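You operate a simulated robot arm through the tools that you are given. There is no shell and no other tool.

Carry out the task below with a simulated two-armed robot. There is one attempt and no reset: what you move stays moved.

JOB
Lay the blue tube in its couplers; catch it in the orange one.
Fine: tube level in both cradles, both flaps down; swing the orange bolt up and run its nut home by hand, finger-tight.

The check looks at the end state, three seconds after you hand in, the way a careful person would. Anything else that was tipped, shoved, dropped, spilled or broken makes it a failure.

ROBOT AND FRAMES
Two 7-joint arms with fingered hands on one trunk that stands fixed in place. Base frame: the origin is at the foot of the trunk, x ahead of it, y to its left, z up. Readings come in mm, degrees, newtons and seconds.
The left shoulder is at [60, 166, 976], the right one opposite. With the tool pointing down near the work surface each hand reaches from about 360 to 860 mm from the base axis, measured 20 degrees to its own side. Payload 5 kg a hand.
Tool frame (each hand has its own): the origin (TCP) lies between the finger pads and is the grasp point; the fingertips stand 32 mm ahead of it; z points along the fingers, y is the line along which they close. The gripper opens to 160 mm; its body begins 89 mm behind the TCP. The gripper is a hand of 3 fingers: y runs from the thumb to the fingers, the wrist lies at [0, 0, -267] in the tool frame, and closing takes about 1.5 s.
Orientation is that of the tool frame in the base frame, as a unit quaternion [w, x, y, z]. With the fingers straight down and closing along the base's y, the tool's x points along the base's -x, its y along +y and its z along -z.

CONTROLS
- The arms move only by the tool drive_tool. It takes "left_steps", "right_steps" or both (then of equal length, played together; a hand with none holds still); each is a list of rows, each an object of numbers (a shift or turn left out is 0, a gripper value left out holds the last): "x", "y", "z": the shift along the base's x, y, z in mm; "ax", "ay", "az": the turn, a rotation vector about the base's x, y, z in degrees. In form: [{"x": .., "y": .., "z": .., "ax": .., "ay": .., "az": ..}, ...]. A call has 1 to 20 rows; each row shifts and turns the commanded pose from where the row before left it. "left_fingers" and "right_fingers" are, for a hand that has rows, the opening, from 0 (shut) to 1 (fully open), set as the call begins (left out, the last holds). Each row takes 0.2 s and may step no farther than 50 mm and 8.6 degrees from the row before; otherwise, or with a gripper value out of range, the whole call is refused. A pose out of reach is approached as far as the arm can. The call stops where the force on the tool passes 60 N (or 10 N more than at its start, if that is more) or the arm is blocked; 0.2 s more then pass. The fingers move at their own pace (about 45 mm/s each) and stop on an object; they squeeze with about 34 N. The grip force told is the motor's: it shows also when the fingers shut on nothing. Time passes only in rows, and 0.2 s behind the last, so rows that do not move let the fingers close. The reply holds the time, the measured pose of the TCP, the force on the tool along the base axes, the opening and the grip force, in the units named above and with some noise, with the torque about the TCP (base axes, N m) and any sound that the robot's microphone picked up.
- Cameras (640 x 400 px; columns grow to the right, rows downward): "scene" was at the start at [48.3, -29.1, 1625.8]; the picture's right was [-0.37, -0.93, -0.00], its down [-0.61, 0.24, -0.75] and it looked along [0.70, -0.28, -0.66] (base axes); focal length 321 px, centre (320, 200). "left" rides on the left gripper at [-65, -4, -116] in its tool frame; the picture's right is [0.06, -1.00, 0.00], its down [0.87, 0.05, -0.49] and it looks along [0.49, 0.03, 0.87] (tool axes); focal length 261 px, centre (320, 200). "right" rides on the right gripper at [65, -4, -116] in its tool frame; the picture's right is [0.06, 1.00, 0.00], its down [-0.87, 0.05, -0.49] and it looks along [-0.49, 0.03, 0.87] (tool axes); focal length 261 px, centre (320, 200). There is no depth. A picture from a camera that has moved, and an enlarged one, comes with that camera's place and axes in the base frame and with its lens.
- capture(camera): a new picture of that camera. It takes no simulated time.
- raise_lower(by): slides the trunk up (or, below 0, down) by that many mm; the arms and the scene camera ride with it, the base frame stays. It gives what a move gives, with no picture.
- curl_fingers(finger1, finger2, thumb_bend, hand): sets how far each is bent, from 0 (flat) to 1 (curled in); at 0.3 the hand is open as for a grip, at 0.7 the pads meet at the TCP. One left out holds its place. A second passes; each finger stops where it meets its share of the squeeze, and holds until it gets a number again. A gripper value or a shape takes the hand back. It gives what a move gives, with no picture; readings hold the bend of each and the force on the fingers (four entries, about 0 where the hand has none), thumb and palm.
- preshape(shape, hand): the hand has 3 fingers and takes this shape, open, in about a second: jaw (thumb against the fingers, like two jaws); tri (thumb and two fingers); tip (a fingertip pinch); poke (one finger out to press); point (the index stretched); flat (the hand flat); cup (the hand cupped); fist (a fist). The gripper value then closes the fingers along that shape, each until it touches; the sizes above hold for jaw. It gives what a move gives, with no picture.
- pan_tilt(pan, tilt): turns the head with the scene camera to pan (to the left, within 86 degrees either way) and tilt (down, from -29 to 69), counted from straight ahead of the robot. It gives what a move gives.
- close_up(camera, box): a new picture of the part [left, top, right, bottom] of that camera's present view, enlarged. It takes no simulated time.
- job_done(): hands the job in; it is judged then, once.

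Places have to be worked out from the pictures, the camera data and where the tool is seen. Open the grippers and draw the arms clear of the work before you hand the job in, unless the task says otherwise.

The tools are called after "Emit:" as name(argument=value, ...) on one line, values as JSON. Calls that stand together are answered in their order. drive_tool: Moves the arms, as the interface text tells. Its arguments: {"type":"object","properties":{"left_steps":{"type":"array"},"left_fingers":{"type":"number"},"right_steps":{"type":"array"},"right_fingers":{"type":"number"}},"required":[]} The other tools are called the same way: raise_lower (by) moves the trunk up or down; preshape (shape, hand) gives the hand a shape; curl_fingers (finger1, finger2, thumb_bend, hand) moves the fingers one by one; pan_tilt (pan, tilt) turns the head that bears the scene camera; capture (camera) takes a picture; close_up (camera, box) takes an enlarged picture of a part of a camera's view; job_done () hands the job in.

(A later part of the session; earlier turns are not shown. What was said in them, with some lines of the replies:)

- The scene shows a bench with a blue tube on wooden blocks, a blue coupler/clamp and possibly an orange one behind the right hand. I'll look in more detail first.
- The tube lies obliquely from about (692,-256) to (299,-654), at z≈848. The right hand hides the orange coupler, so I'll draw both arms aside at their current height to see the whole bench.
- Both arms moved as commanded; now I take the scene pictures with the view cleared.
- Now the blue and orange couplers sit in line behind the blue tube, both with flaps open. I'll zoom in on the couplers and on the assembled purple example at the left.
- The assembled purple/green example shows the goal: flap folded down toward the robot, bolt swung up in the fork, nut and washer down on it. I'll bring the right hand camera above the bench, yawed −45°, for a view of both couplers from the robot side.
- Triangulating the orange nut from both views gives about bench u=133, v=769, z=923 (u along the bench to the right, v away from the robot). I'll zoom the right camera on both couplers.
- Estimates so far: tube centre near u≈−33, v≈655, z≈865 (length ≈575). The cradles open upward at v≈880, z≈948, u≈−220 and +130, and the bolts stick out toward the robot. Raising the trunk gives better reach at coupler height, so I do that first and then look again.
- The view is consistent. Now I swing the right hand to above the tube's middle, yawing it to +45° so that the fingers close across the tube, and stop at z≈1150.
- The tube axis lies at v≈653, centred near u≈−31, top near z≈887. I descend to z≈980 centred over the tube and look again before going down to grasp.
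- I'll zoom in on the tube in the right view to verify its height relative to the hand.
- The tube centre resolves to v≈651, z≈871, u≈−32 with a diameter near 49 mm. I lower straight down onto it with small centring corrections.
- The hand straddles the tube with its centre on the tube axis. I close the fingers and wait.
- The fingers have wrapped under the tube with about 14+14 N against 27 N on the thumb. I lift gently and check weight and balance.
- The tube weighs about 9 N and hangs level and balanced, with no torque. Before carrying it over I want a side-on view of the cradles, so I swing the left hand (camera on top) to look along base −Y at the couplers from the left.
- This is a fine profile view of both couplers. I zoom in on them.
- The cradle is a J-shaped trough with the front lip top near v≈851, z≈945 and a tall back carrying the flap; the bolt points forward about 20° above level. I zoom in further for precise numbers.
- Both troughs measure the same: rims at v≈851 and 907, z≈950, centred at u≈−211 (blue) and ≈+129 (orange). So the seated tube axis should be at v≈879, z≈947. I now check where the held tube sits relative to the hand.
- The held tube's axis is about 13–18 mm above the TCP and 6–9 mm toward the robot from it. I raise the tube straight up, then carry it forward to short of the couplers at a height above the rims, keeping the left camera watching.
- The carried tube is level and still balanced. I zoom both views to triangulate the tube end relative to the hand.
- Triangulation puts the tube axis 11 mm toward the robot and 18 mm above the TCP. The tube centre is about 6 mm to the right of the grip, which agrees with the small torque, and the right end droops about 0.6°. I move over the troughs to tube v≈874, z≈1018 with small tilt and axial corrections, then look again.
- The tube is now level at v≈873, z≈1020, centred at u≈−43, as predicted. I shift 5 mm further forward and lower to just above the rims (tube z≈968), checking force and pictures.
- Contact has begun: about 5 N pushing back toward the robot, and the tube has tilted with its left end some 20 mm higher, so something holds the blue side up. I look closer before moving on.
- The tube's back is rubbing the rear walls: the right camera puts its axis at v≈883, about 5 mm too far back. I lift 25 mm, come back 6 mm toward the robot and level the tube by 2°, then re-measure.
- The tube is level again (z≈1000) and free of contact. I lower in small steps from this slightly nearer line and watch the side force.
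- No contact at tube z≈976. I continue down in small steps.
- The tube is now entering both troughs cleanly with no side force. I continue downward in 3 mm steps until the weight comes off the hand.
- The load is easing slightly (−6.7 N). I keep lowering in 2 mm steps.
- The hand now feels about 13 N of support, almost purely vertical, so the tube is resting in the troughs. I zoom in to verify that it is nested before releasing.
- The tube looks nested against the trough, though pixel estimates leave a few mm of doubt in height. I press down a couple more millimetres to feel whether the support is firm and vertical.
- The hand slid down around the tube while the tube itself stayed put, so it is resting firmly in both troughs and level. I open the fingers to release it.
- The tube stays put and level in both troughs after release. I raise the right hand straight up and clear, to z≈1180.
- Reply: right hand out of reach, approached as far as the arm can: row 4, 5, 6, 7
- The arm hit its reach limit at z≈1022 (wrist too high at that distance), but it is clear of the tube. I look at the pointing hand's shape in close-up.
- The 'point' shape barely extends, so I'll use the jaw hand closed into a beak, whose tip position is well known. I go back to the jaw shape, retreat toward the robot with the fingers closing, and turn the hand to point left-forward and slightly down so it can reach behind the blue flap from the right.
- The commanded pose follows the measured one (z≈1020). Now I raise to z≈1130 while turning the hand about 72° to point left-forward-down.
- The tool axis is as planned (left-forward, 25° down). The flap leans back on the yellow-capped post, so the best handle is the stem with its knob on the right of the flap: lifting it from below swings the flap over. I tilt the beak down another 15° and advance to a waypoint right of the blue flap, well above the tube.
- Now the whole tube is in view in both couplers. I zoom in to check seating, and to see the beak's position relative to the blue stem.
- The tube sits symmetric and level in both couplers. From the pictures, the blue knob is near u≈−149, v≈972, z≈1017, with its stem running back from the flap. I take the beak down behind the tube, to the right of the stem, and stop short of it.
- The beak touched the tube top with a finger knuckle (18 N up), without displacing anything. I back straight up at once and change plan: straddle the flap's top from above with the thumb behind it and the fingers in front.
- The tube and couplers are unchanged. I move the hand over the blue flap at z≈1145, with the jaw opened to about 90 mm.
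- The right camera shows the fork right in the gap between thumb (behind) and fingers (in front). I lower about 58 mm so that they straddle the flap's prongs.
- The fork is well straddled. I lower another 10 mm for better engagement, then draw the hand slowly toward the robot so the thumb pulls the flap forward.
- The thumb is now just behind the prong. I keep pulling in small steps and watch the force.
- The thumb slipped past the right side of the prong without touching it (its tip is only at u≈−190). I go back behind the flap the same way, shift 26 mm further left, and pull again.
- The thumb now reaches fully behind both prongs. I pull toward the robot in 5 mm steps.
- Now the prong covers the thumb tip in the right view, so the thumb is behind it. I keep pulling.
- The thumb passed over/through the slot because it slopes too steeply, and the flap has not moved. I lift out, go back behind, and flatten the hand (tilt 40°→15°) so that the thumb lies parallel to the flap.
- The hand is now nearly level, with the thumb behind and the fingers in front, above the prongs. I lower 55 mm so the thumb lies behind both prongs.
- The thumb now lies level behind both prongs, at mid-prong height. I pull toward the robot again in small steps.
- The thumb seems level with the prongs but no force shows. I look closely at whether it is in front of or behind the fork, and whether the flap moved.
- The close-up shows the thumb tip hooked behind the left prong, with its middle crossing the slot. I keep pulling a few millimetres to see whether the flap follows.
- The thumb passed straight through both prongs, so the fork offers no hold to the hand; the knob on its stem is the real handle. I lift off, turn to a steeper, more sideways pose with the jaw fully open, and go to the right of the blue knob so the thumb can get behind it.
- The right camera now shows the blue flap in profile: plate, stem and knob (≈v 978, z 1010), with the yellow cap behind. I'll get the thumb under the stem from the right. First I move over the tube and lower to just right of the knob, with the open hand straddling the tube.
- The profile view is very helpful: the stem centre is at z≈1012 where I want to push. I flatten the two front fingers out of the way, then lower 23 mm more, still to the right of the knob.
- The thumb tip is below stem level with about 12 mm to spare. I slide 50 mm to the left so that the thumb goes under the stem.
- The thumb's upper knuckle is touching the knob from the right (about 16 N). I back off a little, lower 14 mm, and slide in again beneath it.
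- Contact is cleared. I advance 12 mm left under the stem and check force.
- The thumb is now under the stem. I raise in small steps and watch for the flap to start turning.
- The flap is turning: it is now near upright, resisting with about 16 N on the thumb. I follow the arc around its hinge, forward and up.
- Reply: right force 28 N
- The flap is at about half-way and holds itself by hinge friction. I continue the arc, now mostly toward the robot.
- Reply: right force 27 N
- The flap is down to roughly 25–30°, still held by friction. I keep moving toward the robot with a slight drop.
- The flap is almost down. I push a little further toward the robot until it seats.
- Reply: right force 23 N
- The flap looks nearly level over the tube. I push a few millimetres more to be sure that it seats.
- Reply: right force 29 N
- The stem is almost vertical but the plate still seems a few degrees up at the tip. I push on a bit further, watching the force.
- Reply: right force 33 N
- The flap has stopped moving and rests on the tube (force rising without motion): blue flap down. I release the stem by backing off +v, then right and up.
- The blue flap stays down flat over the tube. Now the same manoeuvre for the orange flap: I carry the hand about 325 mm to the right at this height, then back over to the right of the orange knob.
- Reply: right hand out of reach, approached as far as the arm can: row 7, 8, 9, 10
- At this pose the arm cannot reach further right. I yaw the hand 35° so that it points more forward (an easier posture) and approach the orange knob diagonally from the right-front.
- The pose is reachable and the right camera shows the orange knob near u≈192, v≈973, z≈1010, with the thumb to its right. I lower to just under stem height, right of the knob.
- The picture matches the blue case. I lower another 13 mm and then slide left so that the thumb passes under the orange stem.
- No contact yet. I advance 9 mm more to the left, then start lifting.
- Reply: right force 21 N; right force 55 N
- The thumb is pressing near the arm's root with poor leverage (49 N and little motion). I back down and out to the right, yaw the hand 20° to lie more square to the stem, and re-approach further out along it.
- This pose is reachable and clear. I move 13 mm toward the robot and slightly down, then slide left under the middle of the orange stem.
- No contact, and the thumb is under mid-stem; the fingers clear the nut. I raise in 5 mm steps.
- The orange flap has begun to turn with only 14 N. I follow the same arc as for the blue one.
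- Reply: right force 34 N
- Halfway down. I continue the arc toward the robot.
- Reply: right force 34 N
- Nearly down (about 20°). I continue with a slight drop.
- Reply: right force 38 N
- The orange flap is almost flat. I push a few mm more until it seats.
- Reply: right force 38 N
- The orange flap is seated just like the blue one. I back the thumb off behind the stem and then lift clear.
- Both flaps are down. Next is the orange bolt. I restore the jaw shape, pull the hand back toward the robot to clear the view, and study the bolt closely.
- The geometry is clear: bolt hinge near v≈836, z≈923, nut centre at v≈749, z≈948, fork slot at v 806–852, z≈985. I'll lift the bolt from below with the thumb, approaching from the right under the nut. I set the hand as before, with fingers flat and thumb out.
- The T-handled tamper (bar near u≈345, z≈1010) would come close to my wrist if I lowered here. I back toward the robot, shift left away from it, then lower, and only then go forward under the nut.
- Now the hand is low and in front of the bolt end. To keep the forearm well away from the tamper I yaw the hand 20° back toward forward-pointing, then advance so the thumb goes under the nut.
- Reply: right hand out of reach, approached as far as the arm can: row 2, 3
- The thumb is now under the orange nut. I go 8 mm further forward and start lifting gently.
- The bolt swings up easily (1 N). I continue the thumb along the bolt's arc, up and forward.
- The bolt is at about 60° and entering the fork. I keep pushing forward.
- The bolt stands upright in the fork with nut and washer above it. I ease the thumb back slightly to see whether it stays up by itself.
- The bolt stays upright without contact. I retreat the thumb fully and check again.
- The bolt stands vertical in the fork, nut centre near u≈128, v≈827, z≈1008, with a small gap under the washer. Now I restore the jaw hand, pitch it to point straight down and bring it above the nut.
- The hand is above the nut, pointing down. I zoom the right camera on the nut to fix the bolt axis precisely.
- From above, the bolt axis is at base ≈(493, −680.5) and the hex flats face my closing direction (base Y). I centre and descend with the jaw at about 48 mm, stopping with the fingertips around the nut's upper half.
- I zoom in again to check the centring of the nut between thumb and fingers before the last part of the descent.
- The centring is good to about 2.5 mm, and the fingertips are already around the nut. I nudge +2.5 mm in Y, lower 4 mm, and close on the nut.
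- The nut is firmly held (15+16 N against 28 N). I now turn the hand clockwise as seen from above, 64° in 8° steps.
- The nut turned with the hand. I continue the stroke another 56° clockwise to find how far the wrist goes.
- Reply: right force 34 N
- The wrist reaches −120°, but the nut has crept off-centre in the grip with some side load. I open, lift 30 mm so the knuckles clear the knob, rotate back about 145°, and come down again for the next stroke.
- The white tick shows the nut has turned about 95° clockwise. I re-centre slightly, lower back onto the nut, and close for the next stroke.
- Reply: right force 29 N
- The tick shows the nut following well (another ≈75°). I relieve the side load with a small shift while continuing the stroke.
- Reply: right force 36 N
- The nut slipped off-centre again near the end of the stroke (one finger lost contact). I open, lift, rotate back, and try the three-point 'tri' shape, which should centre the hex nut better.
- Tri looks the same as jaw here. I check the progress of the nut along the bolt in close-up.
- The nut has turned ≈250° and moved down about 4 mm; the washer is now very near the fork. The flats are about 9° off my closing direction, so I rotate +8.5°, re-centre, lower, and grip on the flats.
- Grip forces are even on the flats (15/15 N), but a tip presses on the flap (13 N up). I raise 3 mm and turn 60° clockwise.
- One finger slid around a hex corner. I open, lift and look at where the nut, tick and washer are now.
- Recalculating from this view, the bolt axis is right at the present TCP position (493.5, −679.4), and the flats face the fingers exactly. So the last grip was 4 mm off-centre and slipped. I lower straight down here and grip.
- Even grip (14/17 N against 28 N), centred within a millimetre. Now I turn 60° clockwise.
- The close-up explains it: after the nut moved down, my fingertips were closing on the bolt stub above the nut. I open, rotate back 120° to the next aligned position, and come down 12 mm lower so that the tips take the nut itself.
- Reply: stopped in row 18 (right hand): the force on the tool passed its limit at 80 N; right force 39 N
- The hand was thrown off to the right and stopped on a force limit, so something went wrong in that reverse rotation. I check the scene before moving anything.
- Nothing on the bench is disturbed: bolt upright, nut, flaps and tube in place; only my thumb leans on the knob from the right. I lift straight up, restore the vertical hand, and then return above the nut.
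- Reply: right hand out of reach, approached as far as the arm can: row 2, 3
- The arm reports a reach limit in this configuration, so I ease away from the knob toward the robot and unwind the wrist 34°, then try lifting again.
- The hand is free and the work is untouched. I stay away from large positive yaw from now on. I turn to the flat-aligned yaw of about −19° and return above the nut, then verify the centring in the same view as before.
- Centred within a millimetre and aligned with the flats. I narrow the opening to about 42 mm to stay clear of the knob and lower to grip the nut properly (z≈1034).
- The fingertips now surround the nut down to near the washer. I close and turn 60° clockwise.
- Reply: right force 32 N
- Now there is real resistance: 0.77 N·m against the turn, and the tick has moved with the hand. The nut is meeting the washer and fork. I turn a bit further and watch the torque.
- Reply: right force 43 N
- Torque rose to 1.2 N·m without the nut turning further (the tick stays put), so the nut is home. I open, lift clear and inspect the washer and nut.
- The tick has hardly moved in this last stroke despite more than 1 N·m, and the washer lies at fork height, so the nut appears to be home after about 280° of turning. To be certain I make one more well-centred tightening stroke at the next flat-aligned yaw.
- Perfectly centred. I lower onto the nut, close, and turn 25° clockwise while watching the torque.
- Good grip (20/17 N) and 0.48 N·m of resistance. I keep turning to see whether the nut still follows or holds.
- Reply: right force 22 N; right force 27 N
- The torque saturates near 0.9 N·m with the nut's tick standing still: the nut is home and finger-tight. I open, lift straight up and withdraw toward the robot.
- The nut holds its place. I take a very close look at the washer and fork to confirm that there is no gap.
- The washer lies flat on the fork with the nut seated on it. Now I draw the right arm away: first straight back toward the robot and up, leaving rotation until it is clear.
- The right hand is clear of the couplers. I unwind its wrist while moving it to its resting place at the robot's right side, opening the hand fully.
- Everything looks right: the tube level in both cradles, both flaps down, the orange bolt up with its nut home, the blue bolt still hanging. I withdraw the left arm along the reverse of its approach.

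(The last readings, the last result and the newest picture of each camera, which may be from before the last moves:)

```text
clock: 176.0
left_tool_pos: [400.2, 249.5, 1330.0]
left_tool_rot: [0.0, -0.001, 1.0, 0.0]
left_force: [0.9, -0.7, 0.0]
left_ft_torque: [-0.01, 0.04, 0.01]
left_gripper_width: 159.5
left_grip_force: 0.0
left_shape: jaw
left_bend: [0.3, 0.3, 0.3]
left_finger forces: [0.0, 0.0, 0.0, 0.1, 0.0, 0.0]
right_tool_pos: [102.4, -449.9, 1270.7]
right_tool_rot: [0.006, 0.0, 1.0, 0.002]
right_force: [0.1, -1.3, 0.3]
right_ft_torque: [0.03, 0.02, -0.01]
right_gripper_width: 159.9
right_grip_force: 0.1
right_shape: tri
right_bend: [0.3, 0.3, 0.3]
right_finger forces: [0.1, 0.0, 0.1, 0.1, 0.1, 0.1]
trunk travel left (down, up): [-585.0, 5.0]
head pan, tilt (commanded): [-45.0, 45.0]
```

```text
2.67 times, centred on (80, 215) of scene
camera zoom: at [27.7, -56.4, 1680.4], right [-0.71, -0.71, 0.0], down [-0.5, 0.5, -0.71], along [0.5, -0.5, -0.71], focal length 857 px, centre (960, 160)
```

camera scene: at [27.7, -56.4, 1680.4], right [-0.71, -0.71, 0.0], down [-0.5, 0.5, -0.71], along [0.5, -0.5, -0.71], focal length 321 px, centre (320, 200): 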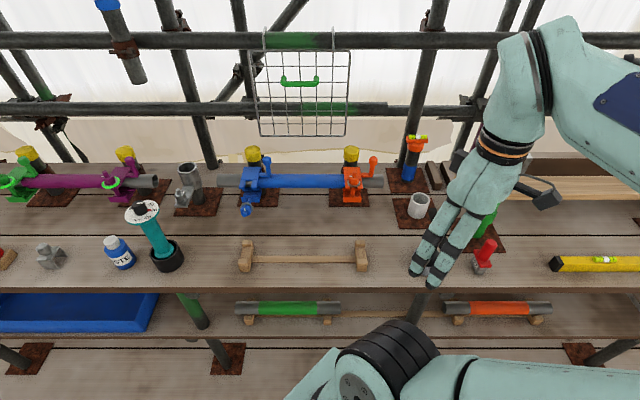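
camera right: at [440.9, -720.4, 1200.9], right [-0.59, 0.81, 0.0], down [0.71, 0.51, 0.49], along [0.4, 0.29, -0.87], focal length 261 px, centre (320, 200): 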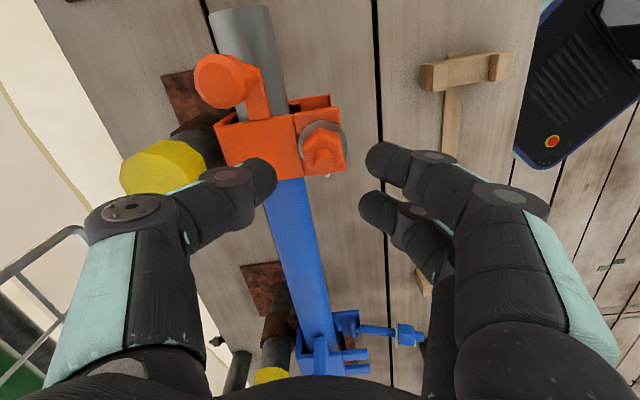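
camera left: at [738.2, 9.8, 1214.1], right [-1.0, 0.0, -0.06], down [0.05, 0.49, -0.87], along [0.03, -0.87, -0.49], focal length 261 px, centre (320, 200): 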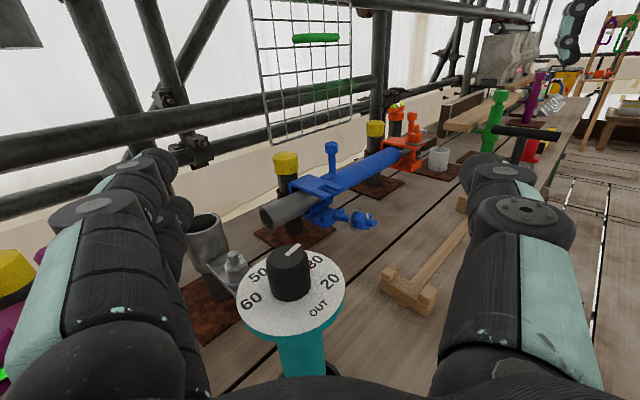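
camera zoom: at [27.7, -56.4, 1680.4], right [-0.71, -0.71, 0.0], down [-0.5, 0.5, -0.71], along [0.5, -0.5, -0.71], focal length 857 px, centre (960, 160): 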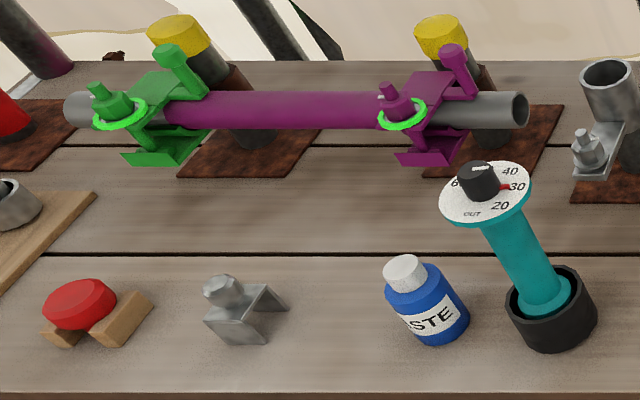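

All other items stand undisturbed. Before handing in I want one grazing view of the washer and fork to be sure the nut is truly home, so I bring the left camera low in front of the bench (free space), looking toward the orange coupler.

Emit:
drive_tool(left_steps=[{"x": 4, "y": -37.8, "z": -14, "ax": -4.619, "ay": -4.619, "az": -4.619}, {"x": 4, "y": -37.8, "z": -14, "ax": -4.619, "ay": -4.619, "az": -4.619}, {"x": 4, "y": -37.8, "z": -14, "ax": -4.619, "ay": -4.619, "az": -4.619}, {"x": 4, "y": -37.8, "z": -14, "ax": -4.619, "ay": -4.619, "az": -4.619}, {"x": 4, "y": -37.8, "z": -14, "ax": -4.619, "ay": -4.619, "az": -4.619}, {"x": 4, "y": -37.8, "z": -14, "ax": -4.619, "ay": -4.619, "az": -4.619}, {"x": 4, "y": -37.8, "z": -14, "ax": -4.619, "ay": -4.619, "az": -4.619}, {"x": 4, "y": -37.8, "z": -14, "ax": -4.619, "ay": -4.619, "az": -4.619}, {"x": 4, "y": -37.8, "z": -14, "ax": -4.619, "ay": -4.619, "az": -4.619}, {"x": 4, "y": -37.8, "z": -14, "ax": -4.619, "ay": -4.619, "az": -4.619}, {"x": 4, "y": -37.8, "z": -14, "ax": -4.619, "ay": -4.619, "az": -4.619}, {"x": 4, "y": -37.8, "z": -14, "ax": -4.619, "ay": -4.619, "az": -4.619}, {"x": 4, "y": -37.8, "z": -14, "ax": -4.619, "ay": -4.619, "az": -4.619}, {"x": 4, "y": -37.8, "z": -14, "ax": -4.619, "ay": -4.619, "az": -4.619}, {"x": 4, "y": -37.8, "z": -14, "ax": -4.619, "ay": -4.619, "az": -4.619}, {}])

Emit:
capture(camera="left")

Emit:
capture(camera="scene")

```text
clock: 179.4
left_tool_pos: [461.7, -313.9, 1116.8]
left_tool_rot: [-0.501, -0.5, -0.499, 0.501]
left_force: [-0.1, 0.4, -0.1]
left_ft_torque: [0.04, 0.01, 0.02]
left_gripper_width: 160.1
left_grip_force: 0.1
left_shape: jaw
left_bend: [0.3, 0.3, 0.3]
left_finger forces: [0.0, 0.1, 0.0, 0.0, 0.1, 0.1]
right_tool_pos: [101.5, -448.1, 1270.9]
right_tool_rot: [0.005, 0.0, 1.0, 0.002]
right_force: [0.8, -0.2, 0.2]
right_ft_torque: [0.02, -0.03, -0.01]
right_gripper_width: 159.8
right_grip_force: 0.1
right_shape: tri
right_bend: [0.3, 0.3, 0.3]
right_finger forces: [0.0, 0.1, 0.1, 0.0, 0.1, 0.0]
trunk travel left (down, up): [-585.0, 5.0]
head pan, tilt (commanded): [-45.0, 45.0]
```

```text
taken
camera left: at [457.3, -198.6, 1182.2], right [-1.0, 0.0, -0.06], down [0.06, 0.49, -0.87], along [0.03, -0.87, -0.49], focal length 261 px, centre (320, 200)
```

left: 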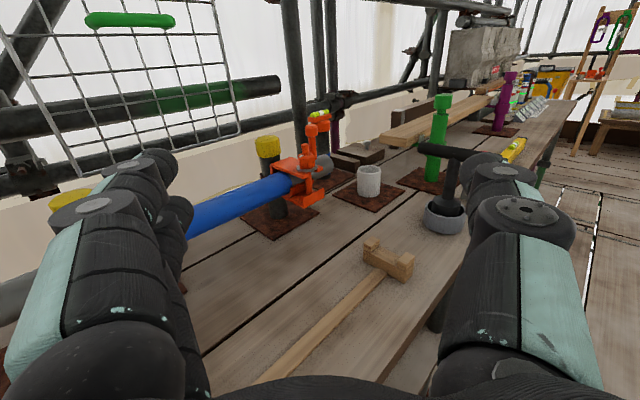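

```text
taken
camera scene: at [26.9, -55.8, 1680.5], right [-0.71, -0.71, 0.0], down [-0.5, 0.5, -0.71], along [0.5, -0.5, -0.71], focal length 321 px, centre (320, 200)
```

scene: 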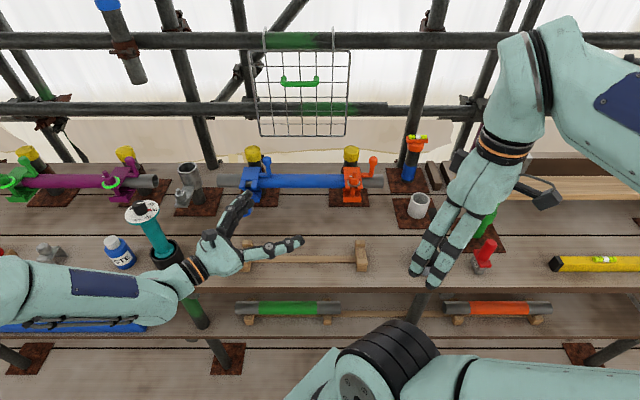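

The view is clear. I lower the left hand 100 mm (nothing beneath it) for a grazing look at the fork.

Emit:
drive_tool(left_steps=[{"z": -35}, {"z": -35}, {"z": -30}, {}])

Emit:
capture(camera="left")

Emit:
close_up(camera="left", box=[265, 90, 345, 170])

```text
clock: 180.4
left_tool_pos: [460.0, -317.4, 1020.1]
left_tool_rot: [0.5, 0.5, 0.5, -0.5]
left_force: [0.0, -0.1, 0.0]
left_ft_torque: [0.01, 0.0, -0.01]
left_gripper_width: 159.9
left_grip_force: 0.2
left_shape: jaw
left_bend: [0.3, 0.3, 0.3]
left_finger forces: [0.0, 0.1, 0.1, 0.1, 0.0, 0.0]
right_tool_pos: [102.4, -450.1, 1270.9]
right_tool_rot: [0.006, 0.001, 1.0, 0.001]
right_force: [0.5, -0.9, 0.9]
right_ft_torque: [0.0, 0.0, 0.02]
right_gripper_width: 159.7
right_grip_force: 0.1
right_shape: tri
right_bend: [0.3, 0.3, 0.3]
right_finger forces: [0.1, 0.1, 0.0, 0.0, 0.0, 0.0]
trunk travel left (down, up): [-585.0, 5.0]
head pan, tilt (commanded): [-45.0, 45.0]
```

```text
taken
camera left: at [455.3, -202.4, 1085.1], right [-1.0, 0.0, -0.06], down [0.06, 0.49, -0.87], along [0.03, -0.87, -0.49], focal length 261 px, centre (320, 200)
```

left: 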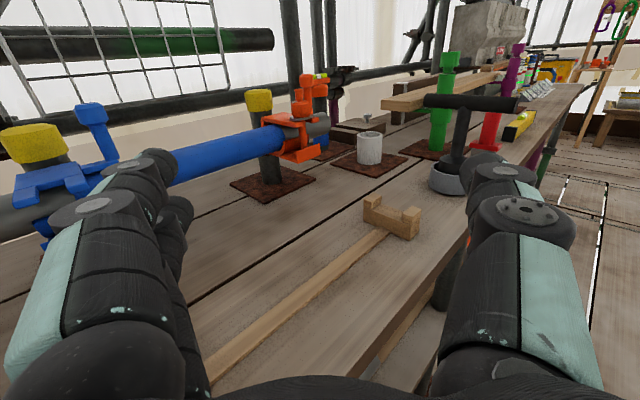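

```text
5.00 times, centred on (305, 130) of left
camera zoom: at [455.3, -202.4, 1085.1], right [-1.0, 0.0, -0.06], down [0.06, 0.49, -0.87], along [0.03, -0.87, -0.49], focal length 1303 px, centre (395, 550)
```

zoom: 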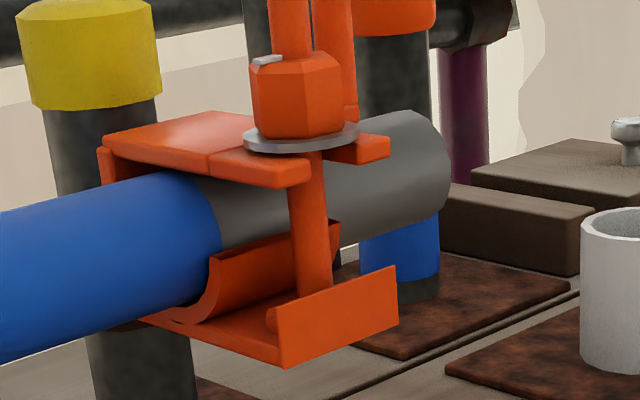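

I zoom in further on the washer and prongs from this low angle.

Emit:
close_up(camera="left", box=[286, 96, 320, 128])

Emit:
close_up(camera="left", box=[292, 106, 312, 122])

```text
12.50 times, centred on (303, 112) of left
camera zoom: at [455.3, -202.4, 1085.1], right [-1.0, 0.0, -0.06], down [0.06, 0.49, -0.87], along [0.03, -0.87, -0.49], focal length 3258 px, centre (532, 1300)
```

zoom: 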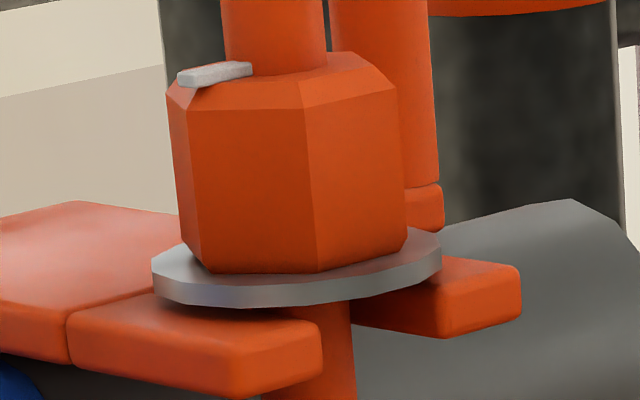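

```text
16.00 times, centred on (302, 114) of left
camera zoom: at [455.3, -202.4, 1085.1], right [-1.0, 0.0, -0.06], down [0.06, 0.49, -0.87], along [0.03, -0.87, -0.49], focal length 4170 px, centre (608, 1576)
```

zoom: 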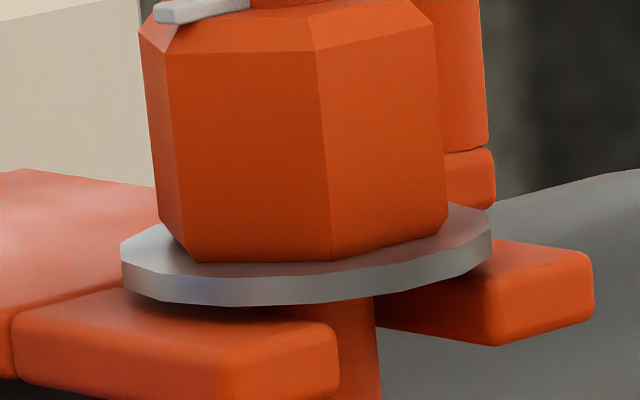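

From this low angle the washer sits flat on both prongs with the nut flush on it, so the nut is home. I retract the left arm the way it came.

Emit:
drive_tool(left_steps=[{"z": 35}, {"z": 35}, {"z": 30}, {"x": -4, "y": 37.8, "z": 14, "ax": 4.619, "ay": 4.619, "az": 4.619}, {"x": -4, "y": 37.8, "z": 14, "ax": 4.619, "ay": 4.619, "az": 4.619}, {"x": -4, "y": 37.8, "z": 14, "ax": 4.619, "ay": 4.619, "az": 4.619}, {"x": -4, "y": 37.8, "z": 14, "ax": 4.619, "ay": 4.619, "az": 4.619}, {"x": -4, "y": 37.8, "z": 14, "ax": 4.619, "ay": 4.619, "az": 4.619}, {"x": -4, "y": 37.8, "z": 14, "ax": 4.619, "ay": 4.619, "az": 4.619}, {"x": -4, "y": 37.8, "z": 14, "ax": 4.619, "ay": 4.619, "az": 4.619}, {"x": -4, "y": 37.8, "z": 14, "ax": 4.619, "ay": 4.619, "az": 4.619}, {"x": -4, "y": 37.8, "z": 14, "ax": 4.619, "ay": 4.619, "az": 4.619}, {"x": -4, "y": 37.8, "z": 14, "ax": 4.619, "ay": 4.619, "az": 4.619}, {"x": -4, "y": 37.8, "z": 14, "ax": 4.619, "ay": 4.619, "az": 4.619}, {"x": -4, "y": 37.8, "z": 14, "ax": 4.619, "ay": 4.619, "az": 4.619}, {"x": -4, "y": 37.8, "z": 14, "ax": 4.619, "ay": 4.619, "az": 4.619}, {"x": -4, "y": 37.8, "z": 14, "ax": 4.619, "ay": 4.619, "az": 4.619}, {"x": -4, "y": 37.8, "z": 14, "ax": 4.619, "ay": 4.619, "az": 4.619}, {}])

Emit:
capture(camera="scene")

Emit:
close_up(camera="scene", box=[205, 130, 395, 225])

```text
clock: 184.4
left_tool_pos: [402.5, 250.4, 1329.9]
left_tool_rot: [0.0, 0.001, 1.0, -0.001]
left_force: [-0.9, 0.4, -0.1]
left_ft_torque: [-0.01, -0.01, 0.0]
left_gripper_width: 159.8
left_grip_force: 0.1
left_shape: jaw
left_bend: [0.3, 0.3, 0.3]
left_finger forces: [0.0, 0.0, 0.1, 0.0, 0.0, 0.1]
right_tool_pos: [100.9, -449.3, 1271.1]
right_tool_rot: [0.005, 0.0, 1.0, 0.003]
right_force: [-1.2, 1.1, 0.8]
right_ft_torque: [-0.01, -0.04, -0.01]
right_gripper_width: 160.1
right_grip_force: 0.1
right_shape: tri
right_bend: [0.3, 0.3, 0.3]
right_finger forces: [0.1, 0.0, 0.0, 0.0, 0.0, 0.1]
trunk travel left (down, up): [-585.0, 5.0]
head pan, tilt (commanded): [-45.0, 45.0]
```

```text
taken
camera scene: at [27.1, -56.6, 1680.4], right [-0.71, -0.71, 0.0], down [-0.5, 0.5, -0.71], along [0.5, -0.5, -0.71], focal length 321 px, centre (320, 200)
```

scene: 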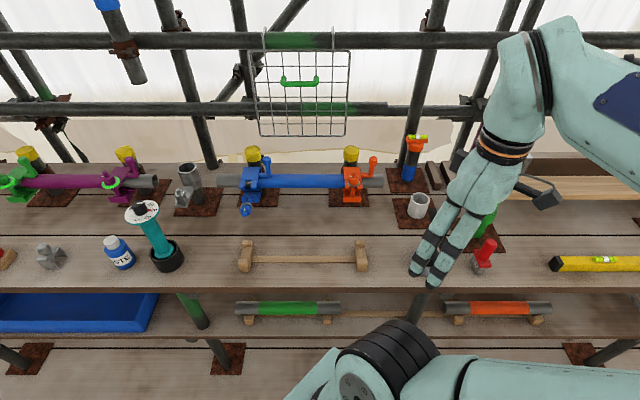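

```text
3.37 times, centred on (300, 178) of scene
camera zoom: at [27.1, -56.6, 1680.4], right [-0.71, -0.71, 0.0], down [-0.5, 0.5, -0.71], along [0.5, -0.5, -0.71], focal length 1082 px, centre (387, 276)
```

zoom: 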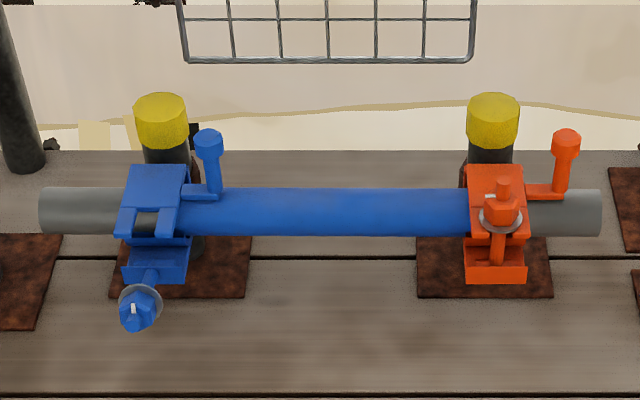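

The tube lies level in both cradles, both flaps are down, and the orange bolt is up with its nut seated. The other items I can see are undisturbed and both arms are open and clear, so I hand the job in.

Emit:
job_done()

```text
The job is handed in.
```

I've handed the job in. The blue tube lies level in both cradles and is caught in the orange coupler. No result of the check has come back yet.

- **Flaps:** both are down flat over the tube. The blue bolt still hangs loose, since the job only asked for the orange one.
- **Orange bolt and nut:** the bolt stands upright in the fork. I turned the nut about 280–300° clockwise, until it stopped moving against about 0.9–1.2 N·m. Low-angle close-ups show the washer flat on both prongs and the nut flush on it.
- **Contacts along the way:**
  - A finger pressed on the seated tube once, at about 18 N.
  - During one reverse wrist turn the right hand was thrown off the nut and stopped against the orange knob, at about 80 N.
  - The close-ups I took afterwards showed the tube, flaps, bolt and nut unmoved.
- **Other items:** nothing else I could see was moved or tipped. In the last picture my right hand hides the T-handled tool; it was standing upright when I last saw it, shortly before.

Both hands are open and drawn back from the bench.
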